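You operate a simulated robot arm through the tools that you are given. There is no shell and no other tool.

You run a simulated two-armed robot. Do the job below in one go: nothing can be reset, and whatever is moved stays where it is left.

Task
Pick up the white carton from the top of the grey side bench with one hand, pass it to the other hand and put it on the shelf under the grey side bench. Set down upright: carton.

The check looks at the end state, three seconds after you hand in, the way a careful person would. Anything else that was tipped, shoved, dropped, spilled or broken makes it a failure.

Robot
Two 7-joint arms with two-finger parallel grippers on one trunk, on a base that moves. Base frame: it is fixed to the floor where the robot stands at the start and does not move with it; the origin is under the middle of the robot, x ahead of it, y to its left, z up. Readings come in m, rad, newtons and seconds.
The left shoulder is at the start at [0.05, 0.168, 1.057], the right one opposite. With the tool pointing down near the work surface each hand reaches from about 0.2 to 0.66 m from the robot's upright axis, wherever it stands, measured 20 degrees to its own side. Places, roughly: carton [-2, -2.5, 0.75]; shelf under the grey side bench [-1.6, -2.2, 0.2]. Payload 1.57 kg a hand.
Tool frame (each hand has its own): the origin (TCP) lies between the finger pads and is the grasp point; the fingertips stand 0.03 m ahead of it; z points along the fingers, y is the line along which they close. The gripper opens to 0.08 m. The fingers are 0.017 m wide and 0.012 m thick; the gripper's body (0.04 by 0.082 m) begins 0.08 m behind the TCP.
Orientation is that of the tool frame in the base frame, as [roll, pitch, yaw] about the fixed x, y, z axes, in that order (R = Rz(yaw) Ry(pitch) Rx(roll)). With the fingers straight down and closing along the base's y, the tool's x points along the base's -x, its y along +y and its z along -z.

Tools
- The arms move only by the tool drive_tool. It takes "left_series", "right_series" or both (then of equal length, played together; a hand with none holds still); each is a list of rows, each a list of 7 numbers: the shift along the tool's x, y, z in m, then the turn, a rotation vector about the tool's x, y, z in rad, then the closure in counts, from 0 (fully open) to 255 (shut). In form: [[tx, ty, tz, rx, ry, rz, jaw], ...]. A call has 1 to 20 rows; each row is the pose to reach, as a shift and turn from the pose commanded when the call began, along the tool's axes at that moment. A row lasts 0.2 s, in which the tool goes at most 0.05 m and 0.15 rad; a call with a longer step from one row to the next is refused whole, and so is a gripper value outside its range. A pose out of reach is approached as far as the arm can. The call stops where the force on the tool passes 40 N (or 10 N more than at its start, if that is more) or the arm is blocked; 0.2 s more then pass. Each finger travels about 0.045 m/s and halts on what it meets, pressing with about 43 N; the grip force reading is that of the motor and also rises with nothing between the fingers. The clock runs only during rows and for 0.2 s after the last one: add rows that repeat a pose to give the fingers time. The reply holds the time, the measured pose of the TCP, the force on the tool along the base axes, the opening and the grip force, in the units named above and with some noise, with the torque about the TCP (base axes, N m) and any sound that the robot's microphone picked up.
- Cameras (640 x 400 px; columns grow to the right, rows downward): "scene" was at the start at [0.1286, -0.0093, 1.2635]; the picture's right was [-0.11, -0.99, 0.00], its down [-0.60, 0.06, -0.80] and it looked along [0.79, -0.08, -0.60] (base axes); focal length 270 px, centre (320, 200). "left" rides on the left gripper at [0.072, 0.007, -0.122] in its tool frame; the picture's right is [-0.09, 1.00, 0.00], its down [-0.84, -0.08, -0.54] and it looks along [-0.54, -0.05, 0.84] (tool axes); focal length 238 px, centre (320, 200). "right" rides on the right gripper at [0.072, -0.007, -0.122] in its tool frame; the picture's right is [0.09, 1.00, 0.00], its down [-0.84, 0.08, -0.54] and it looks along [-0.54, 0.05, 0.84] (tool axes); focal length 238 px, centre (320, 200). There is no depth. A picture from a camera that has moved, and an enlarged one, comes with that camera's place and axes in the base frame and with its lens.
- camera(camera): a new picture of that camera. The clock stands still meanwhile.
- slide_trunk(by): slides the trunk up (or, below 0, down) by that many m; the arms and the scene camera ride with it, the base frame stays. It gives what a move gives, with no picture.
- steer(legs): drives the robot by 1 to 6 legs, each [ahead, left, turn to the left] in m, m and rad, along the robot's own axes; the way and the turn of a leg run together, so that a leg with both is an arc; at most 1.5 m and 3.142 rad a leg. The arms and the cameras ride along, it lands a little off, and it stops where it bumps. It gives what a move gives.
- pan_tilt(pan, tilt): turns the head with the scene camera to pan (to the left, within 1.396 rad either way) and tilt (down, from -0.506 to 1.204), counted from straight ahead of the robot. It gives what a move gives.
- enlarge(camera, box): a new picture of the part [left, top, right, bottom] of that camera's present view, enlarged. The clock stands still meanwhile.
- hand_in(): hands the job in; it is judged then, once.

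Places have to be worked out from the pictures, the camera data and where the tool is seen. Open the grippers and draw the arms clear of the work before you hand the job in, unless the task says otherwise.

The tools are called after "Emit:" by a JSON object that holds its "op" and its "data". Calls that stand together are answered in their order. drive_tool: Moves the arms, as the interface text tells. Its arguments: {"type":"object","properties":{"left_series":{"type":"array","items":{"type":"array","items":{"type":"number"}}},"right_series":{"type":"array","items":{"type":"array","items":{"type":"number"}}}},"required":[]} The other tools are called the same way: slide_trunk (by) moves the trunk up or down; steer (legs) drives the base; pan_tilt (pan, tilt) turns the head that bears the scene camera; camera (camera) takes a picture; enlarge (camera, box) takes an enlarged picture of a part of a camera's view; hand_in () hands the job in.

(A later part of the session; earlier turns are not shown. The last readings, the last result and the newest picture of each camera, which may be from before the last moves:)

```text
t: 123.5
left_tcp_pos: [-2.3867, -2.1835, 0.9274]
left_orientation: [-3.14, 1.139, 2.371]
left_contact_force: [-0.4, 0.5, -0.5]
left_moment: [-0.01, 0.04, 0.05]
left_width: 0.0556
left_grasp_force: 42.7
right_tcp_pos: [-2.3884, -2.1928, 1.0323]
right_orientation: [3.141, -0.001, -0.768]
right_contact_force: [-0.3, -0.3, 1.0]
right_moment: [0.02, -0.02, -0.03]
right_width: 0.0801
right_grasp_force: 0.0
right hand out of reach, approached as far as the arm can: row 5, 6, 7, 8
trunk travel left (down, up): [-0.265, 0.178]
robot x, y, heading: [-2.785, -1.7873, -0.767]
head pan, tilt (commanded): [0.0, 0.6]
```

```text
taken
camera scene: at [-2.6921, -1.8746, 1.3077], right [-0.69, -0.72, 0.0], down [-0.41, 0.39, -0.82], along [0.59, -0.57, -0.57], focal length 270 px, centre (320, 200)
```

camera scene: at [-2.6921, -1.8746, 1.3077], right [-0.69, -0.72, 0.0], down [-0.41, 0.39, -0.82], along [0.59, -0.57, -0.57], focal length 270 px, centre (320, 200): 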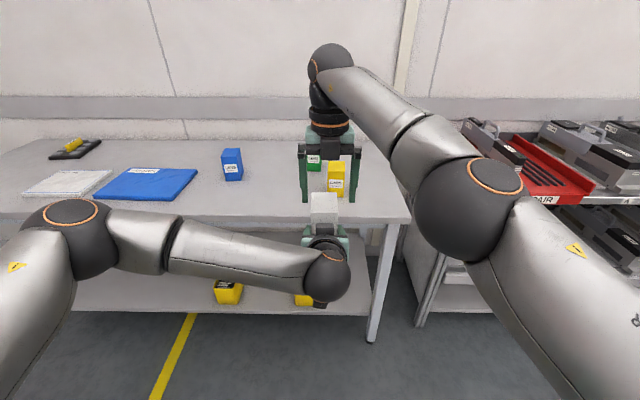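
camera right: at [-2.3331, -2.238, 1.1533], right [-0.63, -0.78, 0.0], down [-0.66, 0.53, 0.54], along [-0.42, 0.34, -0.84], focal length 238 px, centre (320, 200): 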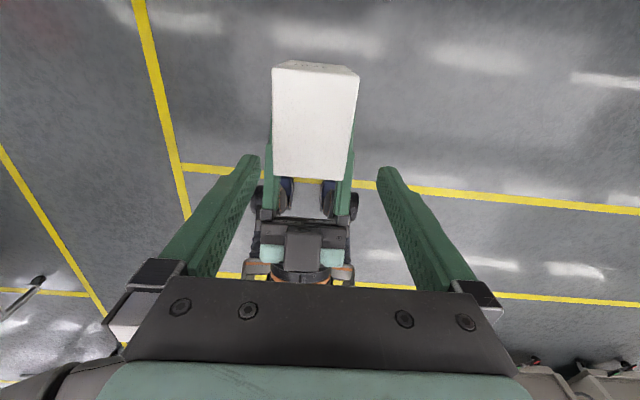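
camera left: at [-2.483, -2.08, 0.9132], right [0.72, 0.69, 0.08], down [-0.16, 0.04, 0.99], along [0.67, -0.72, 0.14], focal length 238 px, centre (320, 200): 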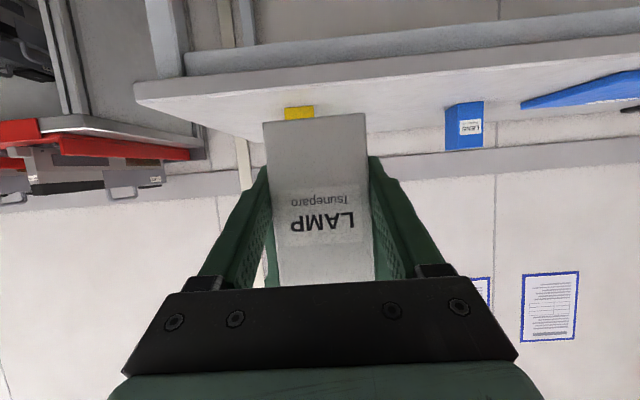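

The carton is now held by the left hand alone. I raise the right hand a bit more and draw it off to my right side, out of the way.

Emit:
{"op": "drive_tool", "data": {"right_series": [[0, 0, -0.03, 0, 0, 0, 0], [-0.015, 0.02, -0.045, 0, 0, 0, 0], [-0.035, 0.055, -0.05, 0, 0, 0, 0], [-0.055, 0.095, -0.05, 0, 0, 0, 0], [-0.075, 0.135, -0.05, 0, 0, 0, 0], [-0.095, 0.17, -0.05, 0, 0, 0, 0], [-0.12, 0.2, -0.05, 0, 0, 0, 0], [-0.15, 0.21, -0.05, 0, 0, 0, 0]]}}

Emit:
{"op": "camera", "data": {"camera": "scene"}}

```text
t: 125.3
left_tcp_pos: [-2.3875, -2.1832, 0.9275]
left_orientation: [-3.139, 1.139, 2.372]
left_contact_force: [-0.7, -0.4, 0.7]
left_moment: [0.02, 0.03, 0.01]
left_width: 0.0552
left_grasp_force: 43.0
right_tcp_pos: [-2.6405, -2.2414, 1.0803]
right_orientation: [3.141, -0.004, -0.768]
right_contact_force: [0.1, -0.7, 0.8]
right_moment: [-0.02, 0.0, 0.0]
right_width: 0.0798
right_grasp_force: 0.1
right hand out of reach, approached as far as the arm can: row 1
trunk travel left (down, up): [-0.265, 0.178]
robot x, y, heading: [-2.7855, -1.7845, -0.768]
head pan, tilt (commanded): [0.0, 0.6]
```

```text
taken
camera scene: at [-2.6923, -1.874, 1.3078], right [-0.69, -0.72, 0.0], down [-0.41, 0.39, -0.83], along [0.59, -0.57, -0.56], focal length 270 px, centre (320, 200)
```

scene: 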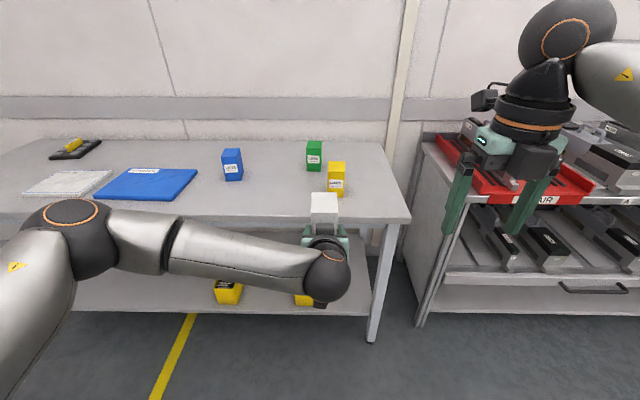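

The right hand is clear. I raise it further (so it stays above the bench top later when the trunk is lowered), then drive left along the bench to the free stretch of shelf left of the two bins.

Emit:
{"op": "drive_tool", "data": {"right_series": [[-0.01, 0, -0.04, 0, 0, 0, 0], [-0.02, 0, -0.08, 0, 0, 0, 0], [-0.03, 0, -0.12, 0, 0, 0, 0], [-0.04, 0, -0.16, 0, 0, 0, 0], [-0.05, 0, -0.2, 0, 0, 0, 0], [-0.06, 0, -0.24, 0, 0, 0, 0], [-0.06, 0, -0.24, 0, 0, 0, 0]]}}

Emit:
{"op": "steer", "data": {"legs": [[0, 0.8, -0.017]]}}

Emit:
{"op": "pan_tilt", "data": {"pan": 0.0, "tilt": 0.75}}

Emit:
{"op": "camera", "data": {"camera": "scene"}}

```text
t: 126.9
left_tcp_pos: [-2.3868, -2.1823, 0.927]
left_orientation: [-3.137, 1.141, 2.375]
left_contact_force: [0.1, -0.2, -0.1]
left_moment: [-0.01, 0.01, -0.03]
left_width: 0.0551
left_grasp_force: 43.1
right_tcp_pos: [-2.6876, -2.1913, 1.3047]
right_orientation: [3.141, -0.006, -0.769]
right_contact_force: [0.8, 0.3, 0.5]
right_moment: [-0.02, 0.06, 0.0]
right_width: 0.08
right_grasp_force: 0.1
right hand out of reach, approached as far as the arm can: row 6, 7
trunk travel left (down, up): [-0.265, 0.178]
robot x, y, heading: [-2.7859, -1.7865, -0.775]
head pan, tilt (commanded): [0.0, 0.6]
```

```text
t: 134.5
left_tcp_pos: [-1.8212, -1.6117, 0.9276]
left_orientation: [-3.137, 1.137, 2.348]
left_contact_force: [0.4, 0.4, -0.6]
left_moment: [0.04, 0.01, 0.0]
left_width: 0.0554
left_grasp_force: 43.5
right_tcp_pos: [-2.1222, -1.6123, 1.3016]
right_orientation: [-3.141, -0.006, -0.793]
right_contact_force: [-0.4, 0.0, 0.1]
right_moment: [0.01, 0.02, -0.03]
right_width: 0.08
right_grasp_force: 0.1
trunk travel left (down, up): [-0.265, 0.178]
robot x, y, heading: [-2.2113, -1.2039, -0.795]
head pan, tilt (commanded): [0.0, 0.6]
```

```text
t: 135.2
left_tcp_pos: [-1.8217, -1.6113, 0.9277]
left_orientation: [-3.139, 1.139, 2.348]
left_contact_force: [-0.4, 0.0, -0.6]
left_moment: [0.01, 0.02, 0.0]
left_width: 0.0551
left_grasp_force: 42.8
right_tcp_pos: [-2.1232, -1.6114, 1.3034]
right_orientation: [-3.141, -0.007, -0.794]
right_contact_force: [0.0, -0.3, -0.1]
right_moment: [0.02, 0.03, -0.01]
right_width: 0.0799
right_grasp_force: 0.1
trunk travel left (down, up): [-0.265, 0.178]
robot x, y, heading: [-2.2075, -1.205, -0.795]
head pan, tilt (commanded): [0.0, 0.75]
```

```text
taken
camera scene: at [-2.1224, -1.291, 1.295], right [-0.71, -0.7, 0.0], down [-0.48, 0.49, -0.73], along [0.51, -0.52, -0.68], focal length 270 px, centre (320, 200)
```

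scene: 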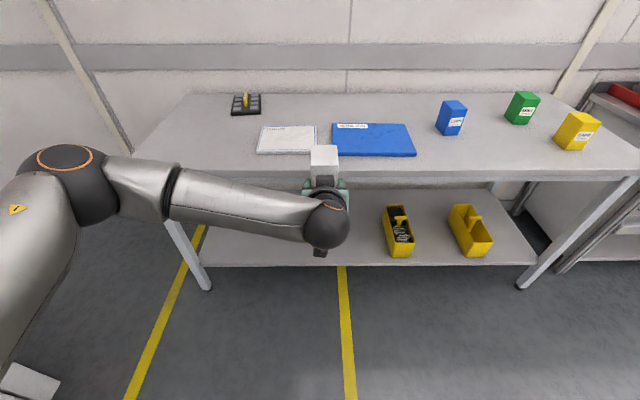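

The robot faces a clear stretch of shelf (shelf z≈0.21, front edge ≈13 cm behind... at bench-depth m≈-0.127; bins are to the right). I lower the trunk fully so the left arm can reach under the bench.

Emit:
{"op": "slide_trunk", "data": {"by": -0.26}}

Emit:
{"op": "camera", "data": {"camera": "scene"}}

```text
t: 137.9
left_tcp_pos: [-1.8212, -1.6123, 0.6686]
left_orientation: [-3.14, 1.14, 2.347]
left_contact_force: [0.2, 0.5, -0.2]
left_moment: [0.02, 0.05, 0.01]
left_width: 0.0555
left_grasp_force: 42.9
right_tcp_pos: [-2.1231, -1.6115, 1.0418]
right_orientation: [-3.14, -0.005, -0.795]
right_contact_force: [0.1, -0.1, -0.9]
right_moment: [0.02, 0.0, 0.03]
right_width: 0.08
right_grasp_force: 0.1
trunk travel left (down, up): [-0.005, 0.438]
robot x, y, heading: [-2.2105, -1.2024, -0.791]
head pan, tilt (commanded): [0.0, 0.75]
```

```text
taken
camera scene: at [-2.1224, -1.2909, 1.035], right [-0.71, -0.7, 0.0], down [-0.48, 0.49, -0.73], along [0.51, -0.52, -0.68], focal length 270 px, centre (320, 200)
```

scene: 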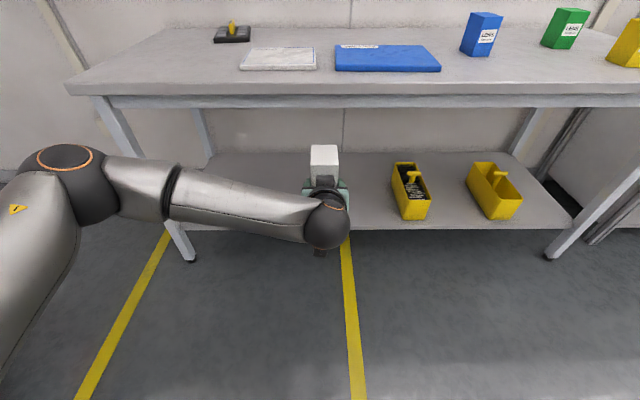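

The shelf's left stretch is empty and accessible. I now bring the left hand (with carton) down and to the left, staying in front of the bench, at z≈0.36.

Emit:
{"op": "drive_tool", "data": {"left_series": [[0.0343, 0.0198, 0.0058, 0, 0, 0, 255], [0.0686, 0.0396, 0.0117, 0, 0, 0, 255], [0.103, 0.0593, 0.0175, 0, 0, 0, 255], [0.1373, 0.0791, 0.0233, 0, 0, 0, 255], [0.1716, 0.0989, 0.0292, 0, 0, 0, 255], [0.2059, 0.1187, 0.035, 0, 0, 0, 255], [0.2403, 0.1384, 0.0408, 0, 0, 0, 255], [0.2746, 0.1582, 0.0467, 0, 0, 0, 255], [0.3089, 0.178, 0.0525, 0, 0, 0, 255], [0.3089, 0.178, 0.0525, 0, 0, 0, 255]]}}

Emit:
{"op": "camera", "data": {"camera": "scene"}}

Emit:
{"op": "camera", "data": {"camera": "left"}}

```text
t: 140.1
left_tcp_pos: [-1.8123, -1.5271, 0.44]
left_orientation: [3.084, 1.094, 2.349]
left_contact_force: [0.4, -0.7, -0.7]
left_moment: [0.06, -0.06, 0.01]
left_width: 0.0551
left_grasp_force: 43.2
left hand out of reach, approached as far as the arm can: row 5, 6, 7, 8, 9, 10
right_tcp_pos: [-2.1226, -1.6114, 1.0425]
right_orientation: [-3.141, -0.004, -0.795]
right_contact_force: [1.2, -0.3, 0.5]
right_moment: [0.01, 0.02, 0.01]
right_width: 0.0802
right_grasp_force: 0.1
trunk travel left (down, up): [-0.005, 0.438]
robot x, y, heading: [-2.2103, -1.204, -0.791]
head pan, tilt (commanded): [0.0, 0.75]
```

```text
taken
camera scene: at [-2.1223, -1.291, 1.0349], right [-0.71, -0.7, 0.0], down [-0.48, 0.49, -0.73], along [0.51, -0.52, -0.68], focal length 270 px, centre (320, 200)
```

scene: 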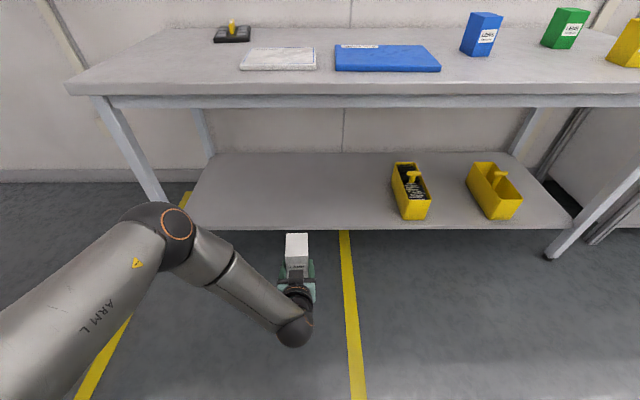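

```text
taken
camera left: at [-1.9116, -1.4258, 0.4315], right [0.7, 0.7, 0.11], down [-0.14, -0.01, 0.99], along [0.7, -0.71, 0.09], focal length 238 px, centre (320, 200)
```

left: 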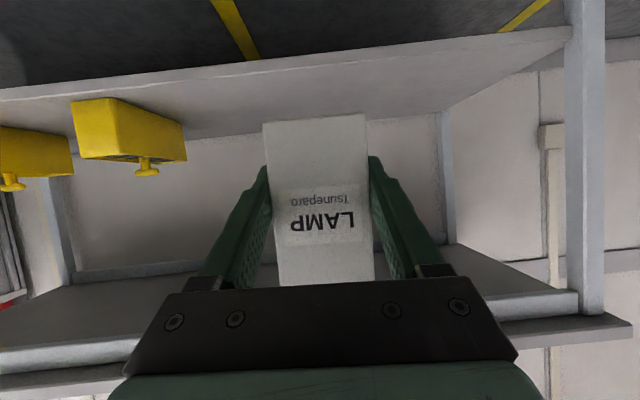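

The arm hit a wrist limit: the elbow is bent too tightly in this low pose. I'll extend the arm further forward (still in front of the bench) while restoring the carton's level attitude, which straightens the elbow.

Emit:
{"op": "drive_tool", "data": {"left_series": [[-0.0115, 0.0062, 0.0226, 0.0144, -0.0113, 0, 255], [-0.023, 0.0124, 0.0452, 0.0288, -0.0225, 0, 255], [-0.0345, 0.0186, 0.0678, 0.0432, -0.0338, 0, 255], [-0.0459, 0.0248, 0.0904, 0.0576, -0.045, 0, 255], [-0.0459, 0.0248, 0.0904, 0.0576, -0.045, 0, 255]]}}

Emit:
{"op": "camera", "data": {"camera": "scene"}}

```text
t: 141.3
left_tcp_pos: [-1.7327, -1.6005, 0.4548]
left_orientation: [3.116, 1.12, 2.347]
left_contact_force: [0.3, 0.5, 0.2]
left_moment: [0.0, 0.03, 0.0]
left_width: 0.0554
left_grasp_force: 43.0
left hand out of reach, approached as far as the arm can: row 1, 2, 3, 4, 5
right_tcp_pos: [-2.1237, -1.612, 1.0418]
right_orientation: [3.141, -0.004, -0.793]
right_contact_force: [-0.5, 0.0, -0.7]
right_moment: [0.02, -0.01, 0.0]
right_width: 0.0797
right_grasp_force: 0.1
trunk travel left (down, up): [-0.005, 0.438]
robot x, y, heading: [-2.209, -1.2037, -0.793]
head pan, tilt (commanded): [0.0, 0.75]
```

```text
taken
camera scene: at [-2.1224, -1.291, 1.0349], right [-0.71, -0.7, 0.0], down [-0.48, 0.49, -0.73], along [0.51, -0.52, -0.68], focal length 270 px, centre (320, 200)
```

scene: 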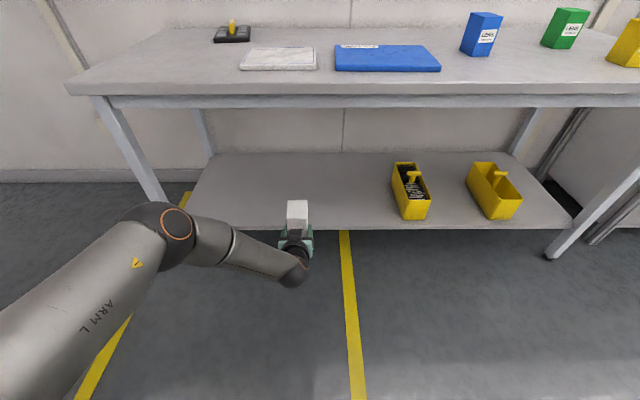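

The elbow did not drop between these poses, so I suspect a shoulder limit. I probe carefully how far the left hand can be lowered from this extended pose (still in free space in front of the bench).

Emit:
{"op": "drive_tool", "data": {"left_series": [[0.027, 0, 0.013, 0.013, -0.01, 0, 255], [0.054, 0, 0.026, 0.025, -0.019, 0, 255], [0.081, 0, 0.039, 0.025, -0.019, 0, 255], [0.108, 0, 0.052, 0.025, -0.019, 0, 255], [0.108, 0, 0.052, 0.025, -0.019, 0, 255]]}}

Emit:
{"op": "camera", "data": {"camera": "scene"}}

```text
t: 142.5
left_tcp_pos: [-1.7274, -1.6387, 0.3847]
left_orientation: [3.131, 1.132, 2.349]
left_contact_force: [-0.1, -0.8, 0.6]
left_moment: [0.01, 0.06, 0.0]
left_width: 0.0554
left_grasp_force: 42.7
left hand out of reach, approached as far as the arm can: row 1, 2, 3, 4, 5
right_tcp_pos: [-2.122, -1.6122, 1.0427]
right_orientation: [3.141, -0.006, -0.793]
right_contact_force: [-0.2, 0.4, 0.7]
right_moment: [-0.01, -0.03, 0.01]
right_width: 0.0797
right_grasp_force: 0.0
trunk travel left (down, up): [-0.005, 0.438]
robot x, y, heading: [-2.2145, -1.2042, -0.796]
head pan, tilt (commanded): [0.0, 0.75]
```

```text
taken
camera scene: at [-2.1224, -1.291, 1.0349], right [-0.71, -0.7, 0.0], down [-0.48, 0.49, -0.73], along [0.51, -0.52, -0.68], focal length 270 px, centre (320, 200)
```

scene: 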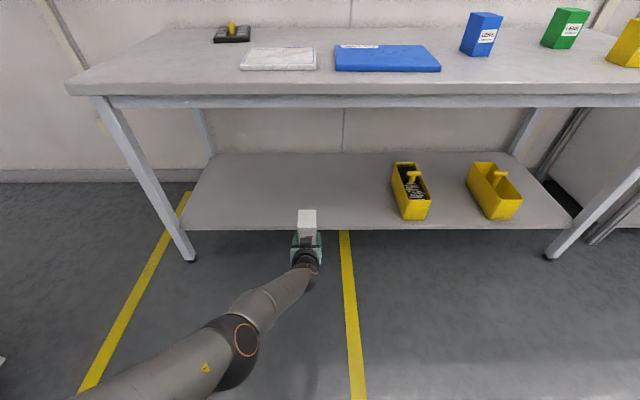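

Now the elbow swung down and the arm is nearly straight; z=0.385 with the carton level. I continue down in an arc, drawing the hand back and left, so the arm stays in this configuration.

Emit:
{"op": "drive_tool", "data": {"left_series": [[0.0355, 0.02, -0.011, 0.005, -0.003, 0, 255], [0.0711, 0.04, -0.022, 0.01, -0.007, 0, 255], [0.1, 0.055, -0.036, 0.01, -0.007, 0, 255], [0.1285, 0.07, -0.05, 0.01, -0.007, 0, 255], [0.153, 0.085, -0.066, 0.01, -0.007, 0, 255], [0.1769, 0.1, -0.0827, 0.01, -0.007, 0, 255], [0.1769, 0.1, -0.0827, 0.01, -0.007, 0, 255]]}}

Emit:
{"op": "camera", "data": {"camera": "scene"}}

```text
t: 143.8
left_tcp_pos: [-1.7151, -1.6323, 0.3921]
left_orientation: [3.109, 1.168, 2.383]
left_contact_force: [0.4, -0.2, -0.2]
left_moment: [0.05, 0.01, 0.03]
left_width: 0.0553
left_grasp_force: 43.0
left hand out of reach, approached as far as the arm can: row 1, 2, 3, 4, 5, 6
right_tcp_pos: [-2.1228, -1.6119, 1.0426]
right_orientation: [-3.141, -0.004, -0.793]
right_contact_force: [-0.3, 0.0, -0.1]
right_moment: [0.02, 0.0, 0.03]
right_width: 0.0799
right_grasp_force: 0.1
trunk travel left (down, up): [-0.005, 0.438]
robot x, y, heading: [-2.2106, -1.2008, -0.793]
head pan, tilt (commanded): [0.0, 0.75]
stopped in row 6 (left hand): the arm was blocked; the commanded pose is now the measured one
```

```text
taken
camera scene: at [-2.1224, -1.291, 1.0349], right [-0.71, -0.7, 0.0], down [-0.48, 0.49, -0.73], along [0.51, -0.52, -0.68], focal length 270 px, centre (320, 200)
```

scene: 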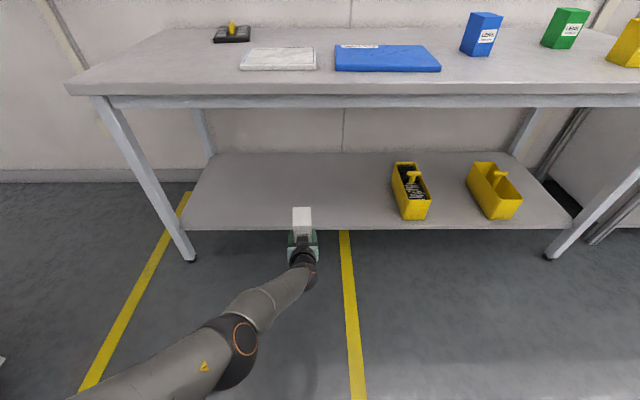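

This low, near-horizontal grip brings the arm against its limits close to my body. A higher, top-down grip would keep the arm stretched away from my body, so I'll raise up again, briefly set the carton on a clear part of the bench, re-grip it from the top with the left hand, and then do the shelf. First I raise the trunk.

Emit:
{"op": "slide_trunk", "data": {"by": 0.43}}

Emit:
{"op": "camera", "data": {"camera": "scene"}}

```text
refused: 0.43 is not a number from -0.4 to 0.4
```

```text
taken
camera scene: at [-2.1224, -1.291, 1.0349], right [-0.71, -0.7, 0.0], down [-0.48, 0.49, -0.73], along [0.51, -0.52, -0.68], focal length 270 px, centre (320, 200)
```

scene: 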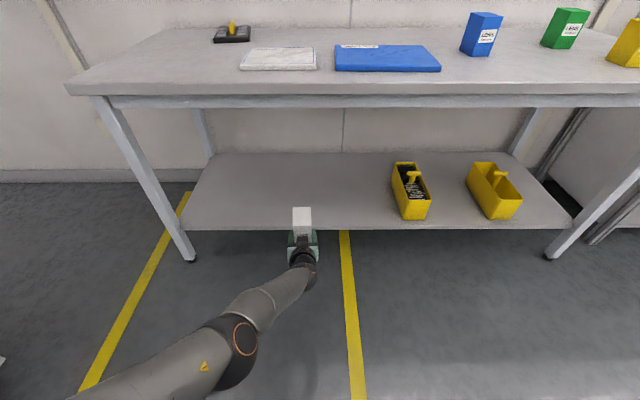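

The slide is limited to 0.4 m per call; I raise by 0.40.

Emit:
{"op": "slide_trunk", "data": {"by": 0.4}}

Emit:
{"op": "drive_tool", "data": {"left_series": [[-0.04, 0, -0.02, 0.005, 0.005, 0.01, 255], [-0.08, 0, -0.04, 0.01, 0.015, 0.02, 255], [-0.12, 0, -0.06, 0.02, 0.025, 0.03, 255], [-0.14, 0, -0.07, 0.03, 0.029, 0.03, 255], [-0.14, 0, -0.07, 0.03, 0.029, 0.03, 255]]}}

Emit:
{"op": "camera", "data": {"camera": "scene"}}

```text
t: 147.6
left_tcp_pos: [-1.7154, -1.6313, 0.7923]
left_orientation: [3.107, 1.169, 2.381]
left_contact_force: [-0.4, 0.3, 0.0]
left_moment: [0.02, 0.0, 0.01]
left_width: 0.0552
left_grasp_force: 42.9
right_tcp_pos: [-2.1221, -1.6117, 1.4432]
right_orientation: [3.141, -0.006, -0.795]
right_contact_force: [0.0, 0.3, 1.0]
right_moment: [0.03, 0.0, 0.01]
right_width: 0.08
right_grasp_force: 0.0
trunk travel left (down, up): [-0.405, 0.038]
robot x, y, heading: [-2.2093, -1.2008, -0.794]
head pan, tilt (commanded): [0.0, 0.75]
```

```text
t: 148.8
left_tcp_pos: [-1.708, -1.7111, 0.9121]
left_orientation: [3.073, 1.133, 2.311]
left_contact_force: [-0.6, 0.0, 0.0]
left_moment: [0.02, 0.03, -0.02]
left_width: 0.0554
left_grasp_force: 42.9
left hand out of reach, approached as far as the arm can: row 1, 2, 3, 4, 5
right_tcp_pos: [-2.1215, -1.6121, 1.4428]
right_orientation: [3.142, -0.006, -0.795]
right_contact_force: [-0.1, -0.4, -0.3]
right_moment: [-0.01, -0.01, -0.01]
right_width: 0.0801
right_grasp_force: 0.1
trunk travel left (down, up): [-0.405, 0.038]
robot x, y, heading: [-2.212, -1.2022, -0.795]
head pan, tilt (commanded): [0.0, 0.75]
```

```text
taken
camera scene: at [-2.1221, -1.291, 1.4349], right [-0.71, -0.7, 0.0], down [-0.48, 0.49, -0.73], along [0.51, -0.52, -0.68], focal length 270 px, centre (320, 200)
```

scene: 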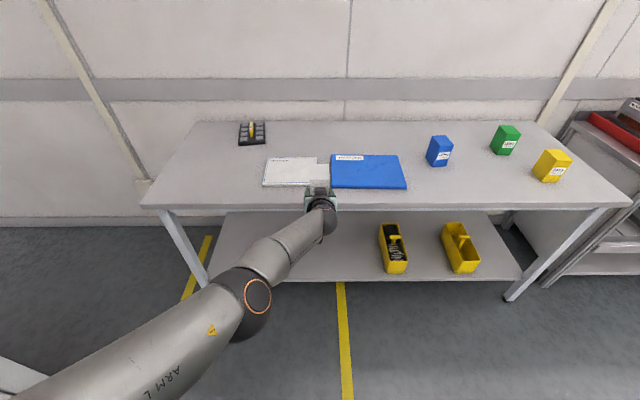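

The carton is above the bench edge level with clearance. I pull the hand back and slightly up to un-stretch the arm and level the carton again.

Emit:
{"op": "drive_tool", "data": {"left_series": [[0.006, 0.011, -0.036, 0.009, -0.001, -0.004, 255], [0.0115, 0.0225, -0.072, 0.018, -0.003, -0.008, 255], [0.017, 0.034, -0.108, 0.027, -0.004, -0.012, 255], [0.023, 0.045, -0.1437, 0.036, -0.005, -0.016, 255], [0.023, 0.045, -0.1437, 0.036, -0.005, -0.016, 255]]}}

Emit:
{"op": "camera", "data": {"camera": "scene"}}

```text
t: 150.0
left_tcp_pos: [-1.7786, -1.5794, 0.9545]
left_orientation: [-3.136, 1.143, 2.351]
left_contact_force: [0.1, 0.6, -1.6]
left_moment: [0.04, 0.01, 0.0]
left_width: 0.0551
left_grasp_force: 43.3
right_tcp_pos: [-2.1225, -1.6116, 1.4419]
right_orientation: [-3.14, -0.004, -0.794]
right_contact_force: [0.0, 0.2, -0.9]
right_moment: [0.02, -0.03, 0.02]
right_width: 0.0801
right_grasp_force: 0.1
trunk travel left (down, up): [-0.405, 0.038]
robot x, y, heading: [-2.2098, -1.2015, -0.792]
head pan, tilt (commanded): [0.0, 0.75]
```

```text
taken
camera scene: at [-2.1223, -1.2912, 1.4349], right [-0.71, -0.7, 0.0], down [-0.48, 0.49, -0.73], along [0.51, -0.52, -0.68], focal length 270 px, centre (320, 200)
```

scene: 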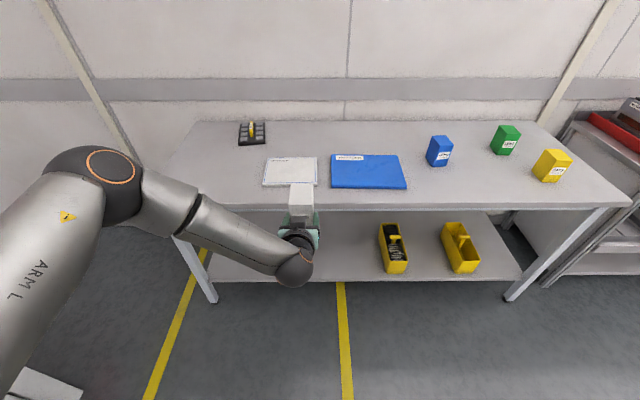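

Level again. I shift the base left ~0.35 m to the clear left part of the bench top.

Emit:
{"op": "steer", "data": {"legs": [[0, 0.35, 0.008]]}}

Emit:
{"op": "camera", "data": {"camera": "scene"}}

```text
t: 153.6
left_tcp_pos: [-1.528, -1.3333, 0.9518]
left_orientation: [-3.139, 1.142, 2.353]
left_contact_force: [-0.3, -0.6, -0.6]
left_moment: [0.02, 0.0, -0.03]
left_width: 0.0553
left_grasp_force: 43.3
right_tcp_pos: [-1.8718, -1.3658, 1.4411]
right_orientation: [3.141, -0.005, -0.791]
right_contact_force: [0.5, 0.6, 0.7]
right_moment: [-0.03, -0.05, -0.02]
right_width: 0.0799
right_grasp_force: 0.0
trunk travel left (down, up): [-0.405, 0.038]
robot x, y, heading: [-1.9614, -0.9532, -0.79]
head pan, tilt (commanded): [0.0, 0.75]
```

```text
taken
camera scene: at [-1.8725, -1.0442, 1.4349], right [-0.71, -0.7, 0.0], down [-0.48, 0.48, -0.73], along [0.51, -0.52, -0.68], focal length 270 px, centre (320, 200)
```

scene: 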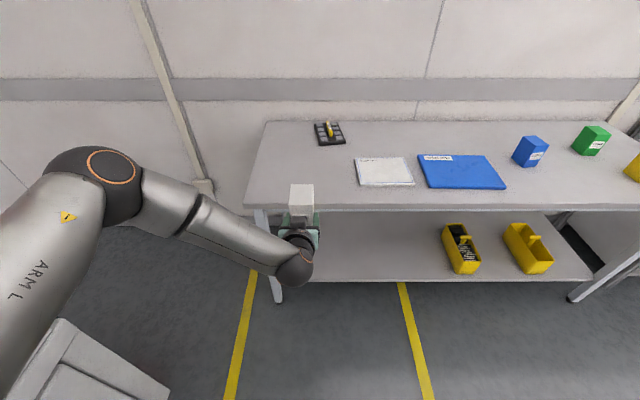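

The area of the bench in front of the left hand is free. I drive ahead 0.32 m to bring the carton over it.

Emit:
{"op": "steer", "data": {"legs": [[0.32, 0, 0]]}}

Emit:
{"op": "pan_tilt", "data": {"pan": 0.0, "tilt": 0.9}}

Emit:
{"op": "camera", "data": {"camera": "scene"}}

Emit:
{"op": "camera", "data": {"camera": "left"}}

```text
t: 155.8
left_tcp_pos: [-1.306, -1.5611, 0.9516]
left_orientation: [-3.14, 1.138, 2.348]
left_contact_force: [0.4, 0.4, -1.8]
left_moment: [0.04, 0.02, -0.01]
left_width: 0.0554
left_grasp_force: 43.2
right_tcp_pos: [-1.6504, -1.5924, 1.4417]
right_orientation: [3.141, -0.005, -0.797]
right_contact_force: [0.4, 0.3, 0.4]
right_moment: [-0.01, 0.0, -0.02]
right_width: 0.08
right_grasp_force: 0.1
trunk travel left (down, up): [-0.405, 0.038]
robot x, y, heading: [-1.7387, -1.1827, -0.792]
head pan, tilt (commanded): [0.0, 0.75]
```

```text
t: 156.5
left_tcp_pos: [-1.3064, -1.5598, 0.9517]
left_orientation: [-3.14, 1.141, 2.348]
left_contact_force: [0.6, 0.2, -1.4]
left_moment: [0.06, 0.02, 0.02]
left_width: 0.0554
left_grasp_force: 43.1
right_tcp_pos: [-1.6507, -1.5918, 1.4423]
right_orientation: [-3.141, -0.006, -0.796]
right_contact_force: [0.3, -0.6, 0.2]
right_moment: [-0.01, 0.01, -0.02]
right_width: 0.08
right_grasp_force: 0.1
trunk travel left (down, up): [-0.405, 0.038]
robot x, y, heading: [-1.7383, -1.1788, -0.792]
head pan, tilt (commanded): [0.0, 0.901]
```

```text
taken
camera scene: at [-1.6553, -1.2654, 1.4231], right [-0.71, -0.7, 0.0], down [-0.55, 0.56, -0.62], along [0.44, -0.44, -0.78], focal length 270 px, centre (320, 200)
```

scene: 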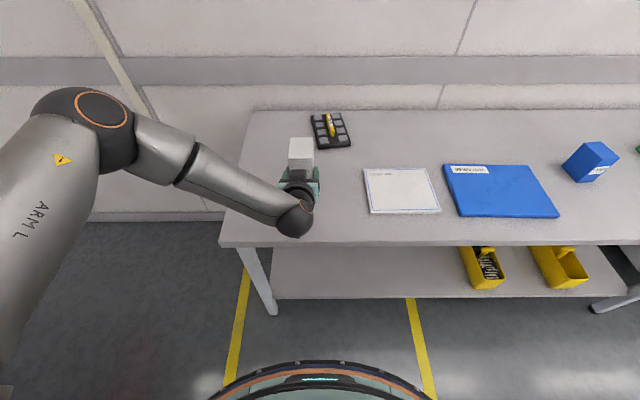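

```text
taken
camera left: at [-1.4, -1.4546, 0.9379], right [0.74, 0.67, 0.08], down [-0.16, 0.05, 0.99], along [0.66, -0.74, 0.14], focal length 238 px, centre (320, 200)
```

left: 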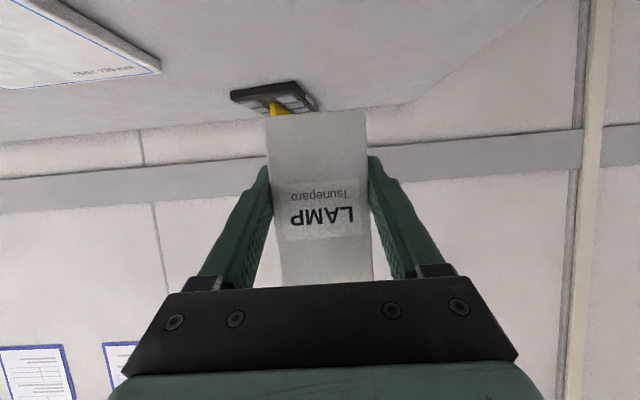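

Carton hovers over a clear spot (base ≈ 0.918, bench top ≈ 0.806). I lower it most of the way, then approach in small steps watching the contact force.

Emit:
{"op": "drive_tool", "data": {"left_series": [[0.027, 0, 0.0125, 0, 0, 0, 255], [0.0545, 0, 0.025, 0, 0, 0, 255], [0.082, 0, 0.0376, 0, 0, 0, 255], [0.09, 0, 0.0414, 0, 0, 0, 255], [0.09, 0, 0.0414, 0, 0, 0, 255]]}}

Emit:
{"op": "camera", "data": {"camera": "left"}}

Emit:
{"op": "enlarge", "data": {"camera": "scene", "box": [220, 100, 380, 200]}}

```text
t: 157.7
left_tcp_pos: [-1.3129, -1.5666, 0.8596]
left_orientation: [3.138, 1.137, 2.349]
left_contact_force: [0.3, -1.0, -1.0]
left_moment: [0.0, -0.02, -0.02]
left_width: 0.0555
left_grasp_force: 43.0
left hand out of reach, approached as far as the arm can: row 3, 4, 5
right_tcp_pos: [-1.6493, -1.5922, 1.4426]
right_orientation: [3.141, -0.005, -0.795]
right_contact_force: [0.0, 0.0, -0.1]
right_moment: [-0.01, 0.01, 0.0]
right_width: 0.0799
right_grasp_force: 0.0
trunk travel left (down, up): [-0.405, 0.038]
robot x, y, heading: [-1.7396, -1.1807, -0.797]
head pan, tilt (commanded): [0.0, 0.901]
```

```text
taken
camera left: at [-1.408, -1.4615, 0.8465], right [0.74, 0.67, 0.09], down [-0.15, 0.04, 0.99], along [0.66, -0.74, 0.14], focal length 238 px, centre (320, 200)
```

left: 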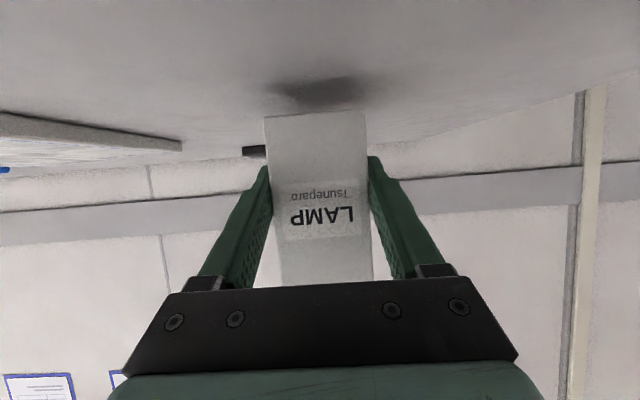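

```text
4.00 times, centred on (300, 150) of scene
camera zoom: at [-1.6552, -1.2655, 1.423], right [-0.71, -0.7, 0.0], down [-0.55, 0.56, -0.62], along [0.43, -0.44, -0.78], focal length 1080 px, centre (400, 400)
```

zoom: 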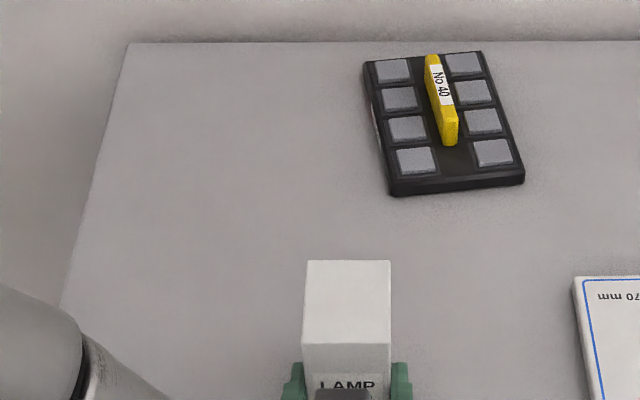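

About 2 cm above the bench and near the wrist's limit again, so I use the trunk for the last bit of lowering, in small steps.

Emit:
{"op": "slide_trunk", "data": {"by": -0.012}}

Emit:
{"op": "slide_trunk", "data": {"by": -0.005}}

```text
t: 158.3
left_tcp_pos: [-1.3143, -1.5659, 0.8496]
left_orientation: [3.139, 1.136, 2.347]
left_contact_force: [-0.5, -0.1, -0.9]
left_moment: [0.02, -0.02, 0.01]
left_width: 0.0554
left_grasp_force: 43.0
right_tcp_pos: [-1.6508, -1.5919, 1.4305]
right_orientation: [3.141, -0.004, -0.796]
right_contact_force: [0.3, -0.1, -0.2]
right_moment: [0.01, 0.01, 0.01]
right_width: 0.08
right_grasp_force: 0.1
trunk travel left (down, up): [-0.393, 0.05]
robot x, y, heading: [-1.7406, -1.1832, -0.794]
head pan, tilt (commanded): [0.0, 0.901]
```

```text
t: 158.8
left_tcp_pos: [-1.3136, -1.5667, 0.8443]
left_orientation: [3.138, 1.138, 2.348]
left_contact_force: [0.2, -1.2, 1.4]
left_moment: [-0.12, -0.03, -0.01]
left_width: 0.0555
left_grasp_force: 42.9
right_tcp_pos: [-1.6507, -1.5913, 1.4251]
right_orientation: [-3.141, -0.005, -0.796]
right_contact_force: [-0.3, 0.5, -0.2]
right_moment: [-0.01, -0.02, -0.04]
right_width: 0.0802
right_grasp_force: 0.2
trunk travel left (down, up): [-0.388, 0.055]
robot x, y, heading: [-1.739, -1.1839, -0.787]
head pan, tilt (commanded): [0.0, 0.901]
```

There's a first hint of contact (slight upward force). I lower another 3 mm.

Emit:
{"op": "slide_trunk", "data": {"by": -0.003}}

Emit:
{"op": "camera", "data": {"camera": "left"}}

```text
t: 159.3
left_tcp_pos: [-1.3135, -1.566, 0.8442]
left_orientation: [3.138, 1.143, 2.347]
left_contact_force: [-2.2, 3.5, 12.1]
left_moment: [-0.63, -0.33, -0.02]
left_width: 0.0556
left_grasp_force: 43.4
right_tcp_pos: [-1.6516, -1.5907, 1.4235]
right_orientation: [3.141, -0.008, -0.795]
right_contact_force: [-0.5, -0.1, 0.6]
right_moment: [-0.03, 0.03, 0.03]
right_width: 0.0797
right_grasp_force: 0.0
trunk travel left (down, up): [-0.385, 0.058]
robot x, y, heading: [-1.7416, -1.182, -0.791]
head pan, tilt (commanded): [0.0, 0.901]
```

```text
taken
camera left: at [-1.4077, -1.4618, 0.8287], right [0.73, 0.67, 0.09], down [-0.16, 0.05, 0.99], along [0.66, -0.74, 0.14], focal length 238 px, centre (320, 200)
```

left: 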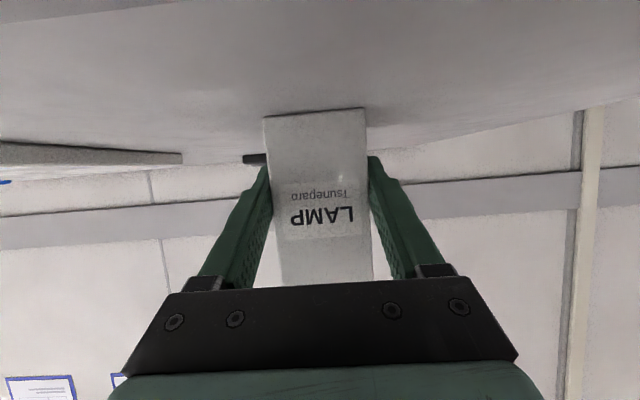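

12 N: the carton stands on the bench. I open the left gripper and withdraw it backward along its own axis.

Emit:
{"op": "drive_tool", "data": {"left_series": [[0, 0, 0, 0, 0, 0, 0], [0, 0, 0, 0, 0, 0, 0], [0, 0, 0, 0, 0, 0, 0], [0, 0, 0, 0, 0, 0, 0], [0, 0, -0.02, 0, 0, 0, 0], [0, 0, -0.045, 0, 0, 0, 0], [0, 0, -0.08, 0, 0, 0, 0], [0, 0, -0.115, 0, 0, 0, 0], [0, 0, -0.14, 0, 0, 0, 0], [0, 0, -0.14, 0, 0, 0, 0]]}}

Emit:
{"op": "camera", "data": {"camera": "left"}}

Emit:
{"op": "camera", "data": {"camera": "scene"}}

```text
t: 161.5
left_tcp_pos: [-1.4042, -1.4776, 0.9009]
left_orientation: [3.139, 1.137, 2.348]
left_contact_force: [0.2, -0.3, 0.3]
left_moment: [-0.01, -0.03, -0.01]
left_width: 0.0802
left_grasp_force: 0.1
right_tcp_pos: [-1.6508, -1.5916, 1.4223]
right_orientation: [-3.14, -0.007, -0.795]
right_contact_force: [0.7, 0.1, -0.1]
right_moment: [0.01, -0.02, -0.01]
right_width: 0.08
right_grasp_force: 0.0
trunk travel left (down, up): [-0.385, 0.058]
robot x, y, heading: [-1.7398, -1.1826, -0.795]
head pan, tilt (commanded): [0.0, 0.901]
```

```text
taken
camera left: at [-1.4983, -1.3723, 0.8873], right [0.73, 0.67, 0.08], down [-0.15, 0.04, 0.99], along [0.66, -0.74, 0.14], focal length 238 px, centre (320, 200)
```

left: 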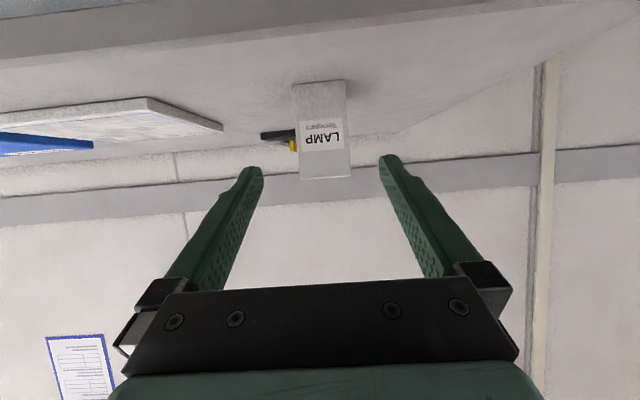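

```text
taken
camera scene: at [-1.6552, -1.2655, 1.403], right [-0.71, -0.7, 0.0], down [-0.55, 0.56, -0.62], along [0.44, -0.44, -0.78], focal length 270 px, centre (320, 200)
```

scene: 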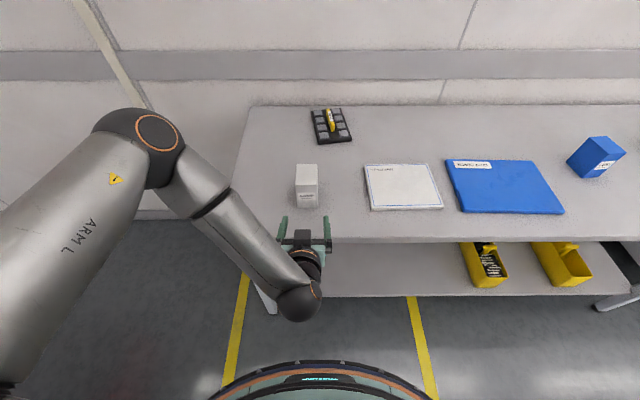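

The carton stands upright on the bench. I raise the left hand over it and turn it to near-vertical (15° forward lean) for a top grip.

Emit:
{"op": "drive_tool", "data": {"left_series": [[-0.0408, 0, -0.0189, 0, 0.125, 0, 0], [-0.0817, 0, -0.0378, 0, 0.25, 0, 0], [-0.1164, -0.001, -0.0318, 0, 0.375, 0, 0], [-0.1332, -0.001, 0.0045, 0, 0.5, 0, 0], [-0.15, -0.002, 0.0408, 0, 0.625, 0, 0], [-0.1664, -0.002, 0.0761, 0, 0.75, 0, 0], [-0.1664, -0.002, 0.0761, 0, 0.876, 0, 0], [-0.1664, -0.002, 0.0761, 0, 0.876, 0, 0]]}}

Emit:
{"op": "camera", "data": {"camera": "left"}}

Emit:
{"op": "camera", "data": {"camera": "scene"}}

```text
t: 163.3
left_tcp_pos: [-1.3077, -1.5752, 1.017]
left_orientation: [-3.141, 0.259, 2.351]
left_contact_force: [0.4, -0.1, 0.0]
left_moment: [0.02, -0.01, 0.01]
left_width: 0.08
left_grasp_force: 0.1
right_tcp_pos: [-1.6502, -1.5927, 1.4232]
right_orientation: [3.142, -0.004, -0.796]
right_contact_force: [0.1, 0.0, -0.4]
right_moment: [0.0, 0.0, -0.02]
right_width: 0.0801
right_grasp_force: 0.0
trunk travel left (down, up): [-0.385, 0.058]
robot x, y, heading: [-1.7394, -1.182, -0.799]
head pan, tilt (commanded): [0.0, 0.901]
```

```text
taken
camera left: at [-1.3732, -1.499, 1.117], right [0.77, 0.64, 0.02], down [0.42, -0.53, 0.74], along [0.48, -0.56, -0.67], focal length 238 px, centre (320, 200)
```

left: 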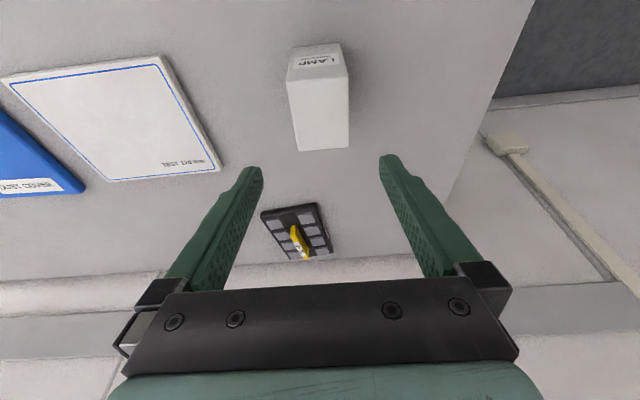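

```text
taken
camera scene: at [-1.6552, -1.2654, 1.403], right [-0.71, -0.7, 0.0], down [-0.55, 0.56, -0.62], along [0.44, -0.44, -0.78], focal length 270 px, centre (320, 200)
```

scene: 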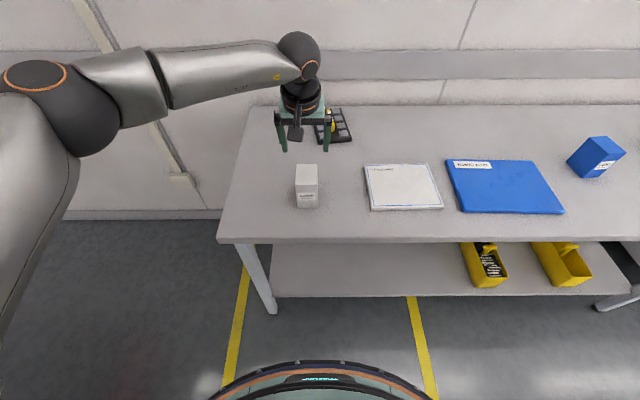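

The left camera puts the carton centre at (-1.296,-1.585), as predicted. I descend around its top part (TCP to z≈0.886).

Emit:
{"op": "drive_tool", "data": {"left_series": [[0.0066, 0.001, 0.0321, 0, 0, 0, 0], [0.0132, 0.001, 0.0643, 0, 0, 0, 0], [0.0198, 0.0012, 0.0964, 0, 0, 0, 0], [0.0264, 0.0012, 0.1285, 0, 0, 0, 0], [0.0264, 0.0012, 0.1285, 0, 0, 0, 0]]}}

Emit:
{"op": "camera", "data": {"camera": "left"}}

Emit:
{"op": "enlarge", "data": {"camera": "scene", "box": [220, 120, 380, 220]}}

```text
t: 164.5
left_tcp_pos: [-1.3005, -1.5792, 0.885]
left_orientation: [3.14, 0.26, 2.349]
left_contact_force: [0.5, 0.2, -0.3]
left_moment: [0.04, 0.03, 0.02]
left_width: 0.0801
left_grasp_force: 0.0
right_tcp_pos: [-1.6495, -1.5918, 1.4227]
right_orientation: [-3.141, -0.004, -0.795]
right_contact_force: [0.6, -0.4, 0.0]
right_moment: [0.02, 0.0, -0.01]
right_width: 0.0799
right_grasp_force: 0.0
trunk travel left (down, up): [-0.385, 0.058]
robot x, y, heading: [-1.7378, -1.1829, -0.795]
head pan, tilt (commanded): [0.0, 0.901]
```

```text
taken
camera left: at [-1.3672, -1.5033, 0.9845], right [0.77, 0.64, 0.03], down [0.41, -0.53, 0.74], along [0.48, -0.56, -0.67], focal length 238 px, centre (320, 200)
```

left: 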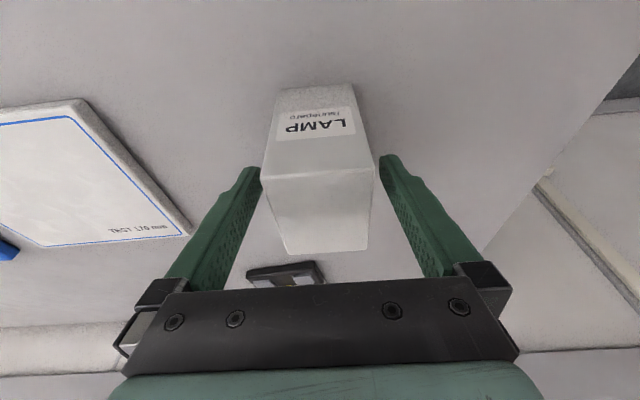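

```text
4.00 times, centred on (300, 170) of scene
camera zoom: at [-1.6554, -1.2653, 1.403], right [-0.71, -0.7, 0.0], down [-0.55, 0.56, -0.62], along [0.44, -0.44, -0.78], focal length 1080 px, centre (400, 320)
```

zoom: 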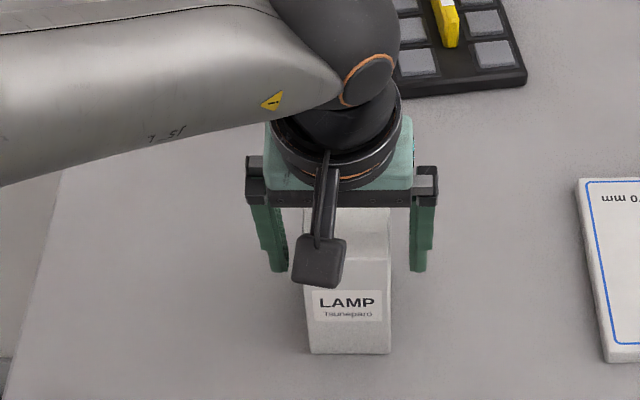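

The carton is centred between the fingers. I close the left gripper.

Emit:
{"op": "drive_tool", "data": {"left_series": [[0, 0, 0, 0, 0, 0, 255], [0, 0, 0, 0, 0, 0, 255], [0, 0, 0, 0, 0, 0, 255], [0, 0, 0, 0, 0, 0, 255], [0, 0, 0, 0, 0, 0, 255]]}}

Emit:
{"op": "drive_tool", "data": {"left_series": [[-0.0064, 0, -0.0242, 0, 0, 0, 255], [-0.0128, 0, -0.0483, 0, 0, 0, 255], [-0.0192, 0, -0.0725, 0, 0, 0, 255], [-0.0192, 0, -0.0725, 0, 0, 0, 255]]}}

Emit:
{"op": "camera", "data": {"camera": "left"}}

Emit:
{"op": "camera", "data": {"camera": "scene"}}

```text
t: 165.7
left_tcp_pos: [-1.3017, -1.5803, 0.8856]
left_orientation: [3.14, 0.258, 2.351]
left_contact_force: [0.0, 0.9, 0.7]
left_moment: [0.0, -0.01, 0.01]
left_width: 0.0553
left_grasp_force: 42.5
right_tcp_pos: [-1.6502, -1.5918, 1.4219]
right_orientation: [-3.141, -0.006, -0.797]
right_contact_force: [-0.7, -0.6, -0.3]
right_moment: [-0.03, -0.01, -0.01]
right_width: 0.0801
right_grasp_force: 0.1
trunk travel left (down, up): [-0.385, 0.058]
robot x, y, heading: [-1.7402, -1.1824, -0.795]
head pan, tilt (commanded): [0.0, 0.901]
```

```text
t: 166.7
left_tcp_pos: [-1.3023, -1.5781, 0.9634]
left_orientation: [3.14, 0.261, 2.349]
left_contact_force: [1.0, -0.7, -0.4]
left_moment: [0.05, -0.02, -0.01]
left_width: 0.0552
left_grasp_force: 43.7
right_tcp_pos: [-1.6498, -1.5922, 1.4222]
right_orientation: [-3.141, -0.004, -0.797]
right_contact_force: [0.5, -0.6, -0.5]
right_moment: [0.0, -0.02, -0.01]
right_width: 0.08
right_grasp_force: 0.0
trunk travel left (down, up): [-0.385, 0.058]
robot x, y, heading: [-1.7395, -1.1856, -0.796]
head pan, tilt (commanded): [0.0, 0.901]
```

```text
taken
camera left: at [-1.368, -1.5025, 1.0624], right [0.77, 0.64, 0.03], down [0.42, -0.53, 0.74], along [0.48, -0.56, -0.67], focal length 238 px, centre (320, 200)
```

left: 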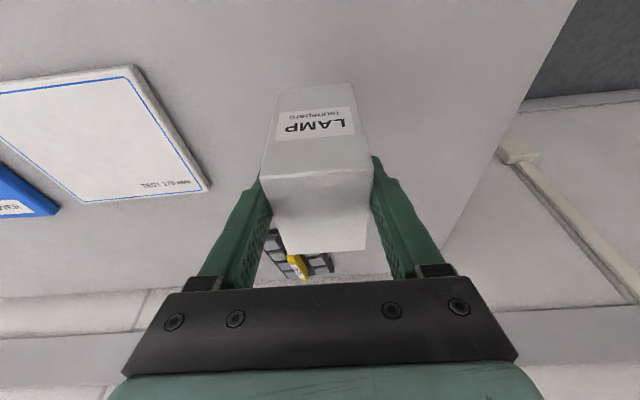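

```text
taken
camera scene: at [-1.6552, -1.2657, 1.403], right [-0.71, -0.7, 0.0], down [-0.55, 0.56, -0.62], along [0.43, -0.44, -0.78], focal length 270 px, centre (320, 200)
```

scene: 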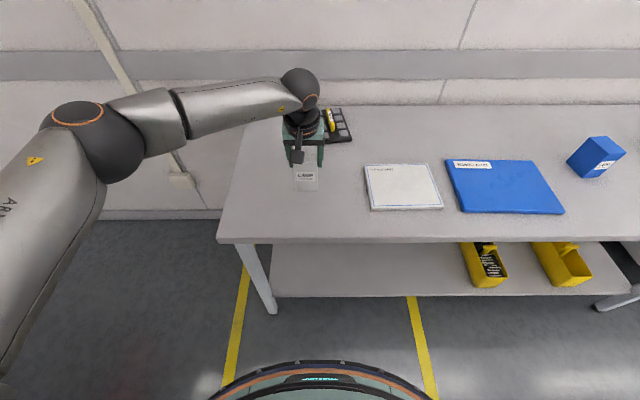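

The carton is held in the left hand by its top. I back the base away from the bench and shift right so the left hand will face the middle of the free shelf stretch.

Emit:
{"op": "steer", "data": {"legs": [[-0.32, 0, 0], [0, -0.36, 0.01]]}}

Emit:
{"op": "camera", "data": {"camera": "scene"}}

```text
t: 172.2
left_tcp_pos: [-1.7739, -1.5944, 0.9629]
left_orientation: [3.14, 0.26, 2.363]
left_contact_force: [-1.1, 0.2, -2.0]
left_moment: [0.02, 0.0, 0.02]
left_width: 0.0552
left_grasp_force: 43.7
right_tcp_pos: [-2.1213, -1.6133, 1.4224]
right_orientation: [-3.141, -0.006, -0.783]
right_contact_force: [-0.1, 0.2, 0.4]
right_moment: [0.02, 0.02, 0.02]
right_width: 0.08
right_grasp_force: 0.0
trunk travel left (down, up): [-0.385, 0.058]
robot x, y, heading: [-2.2155, -1.2096, -0.783]
head pan, tilt (commanded): [0.0, 0.901]
```

```text
taken
camera scene: at [-2.1306, -1.2866, 1.403], right [-0.7, -0.71, 0.0], down [-0.56, 0.55, -0.62], along [0.44, -0.44, -0.78], focal length 270 px, centre (320, 200)
```

scene: 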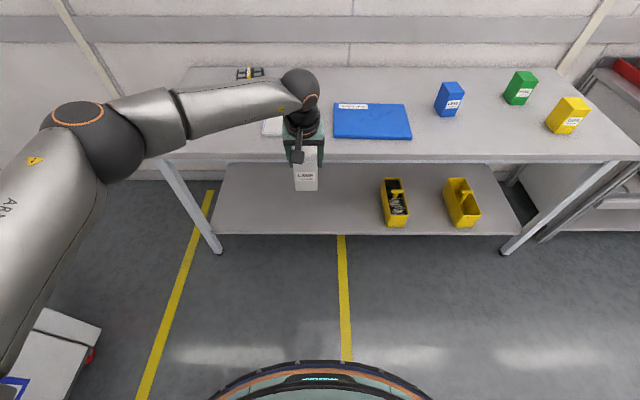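

Now I form the low reaching posture in free space: lowering the left hand relative to the shoulder and moving it to my left, in two stages.

Emit:
{"op": "drive_tool", "data": {"left_series": [[0.017, 0.0175, 0.0343, 0, 0, 0, 255], [0.0338, 0.035, 0.0686, 0, 0, 0, 255], [0.0507, 0.0525, 0.103, 0, 0, 0, 255], [0.0676, 0.07, 0.1373, 0, 0, 0, 255], [0.0676, 0.07, 0.1373, 0, 0, 0, 255]]}}

Emit:
{"op": "camera", "data": {"camera": "scene"}}

```text
t: 173.3
left_tcp_pos: [-1.7433, -1.5218, 0.8156]
left_orientation: [3.139, 0.259, 2.362]
left_contact_force: [-0.6, 0.6, -1.1]
left_moment: [-0.01, -0.01, -0.03]
left_width: 0.0552
left_grasp_force: 43.3
right_tcp_pos: [-2.1233, -1.6116, 1.4227]
right_orientation: [-3.141, -0.005, -0.783]
right_contact_force: [0.6, 0.1, 1.1]
right_moment: [0.0, 0.01, 0.0]
right_width: 0.0802
right_grasp_force: 0.0
trunk travel left (down, up): [-0.385, 0.058]
robot x, y, heading: [-2.2117, -1.2049, -0.782]
head pan, tilt (commanded): [0.0, 0.901]
```

```text
taken
camera scene: at [-2.1307, -1.2866, 1.403], right [-0.7, -0.71, 0.0], down [-0.56, 0.55, -0.62], along [0.44, -0.44, -0.78], focal length 270 px, centre (320, 200)
```

scene: 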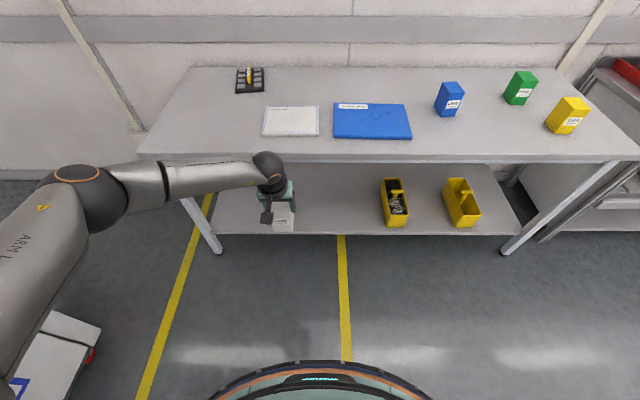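

That worked without any limit. I do the second stage.

Emit:
{"op": "drive_tool", "data": {"left_series": [[0.0166, 0.015, 0.0331, 0, 0, 0, 255], [0.0331, 0.03, 0.0662, 0, 0, 0, 255], [0.0497, 0.045, 0.0993, 0, 0, 0, 255], [0.0663, 0.06, 0.1324, 0, 0, 0, 255], [0.0663, 0.06, 0.1324, 0, 0, 0, 255]]}}

Emit:
{"op": "camera", "data": {"camera": "scene"}}

```text
t: 174.6
left_tcp_pos: [-1.7243, -1.4541, 0.6668]
left_orientation: [3.14, 0.26, 2.363]
left_contact_force: [-0.4, 0.3, -0.8]
left_moment: [0.03, 0.02, 0.01]
left_width: 0.0554
left_grasp_force: 43.5
right_tcp_pos: [-2.1216, -1.613, 1.4218]
right_orientation: [3.141, -0.004, -0.782]
right_contact_force: [-0.6, -0.6, -0.3]
right_moment: [-0.02, 0.01, 0.0]
right_width: 0.0802
right_grasp_force: 0.1
trunk travel left (down, up): [-0.385, 0.058]
robot x, y, heading: [-2.2129, -1.2075, -0.781]
head pan, tilt (commanded): [0.0, 0.901]
```

```text
taken
camera scene: at [-2.1305, -1.2865, 1.403], right [-0.7, -0.71, 0.0], down [-0.56, 0.55, -0.62], along [0.44, -0.44, -0.78], focal length 270 px, centre (320, 200)
```

scene: 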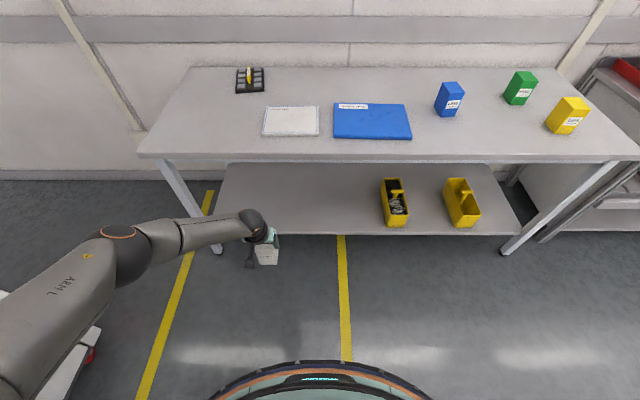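

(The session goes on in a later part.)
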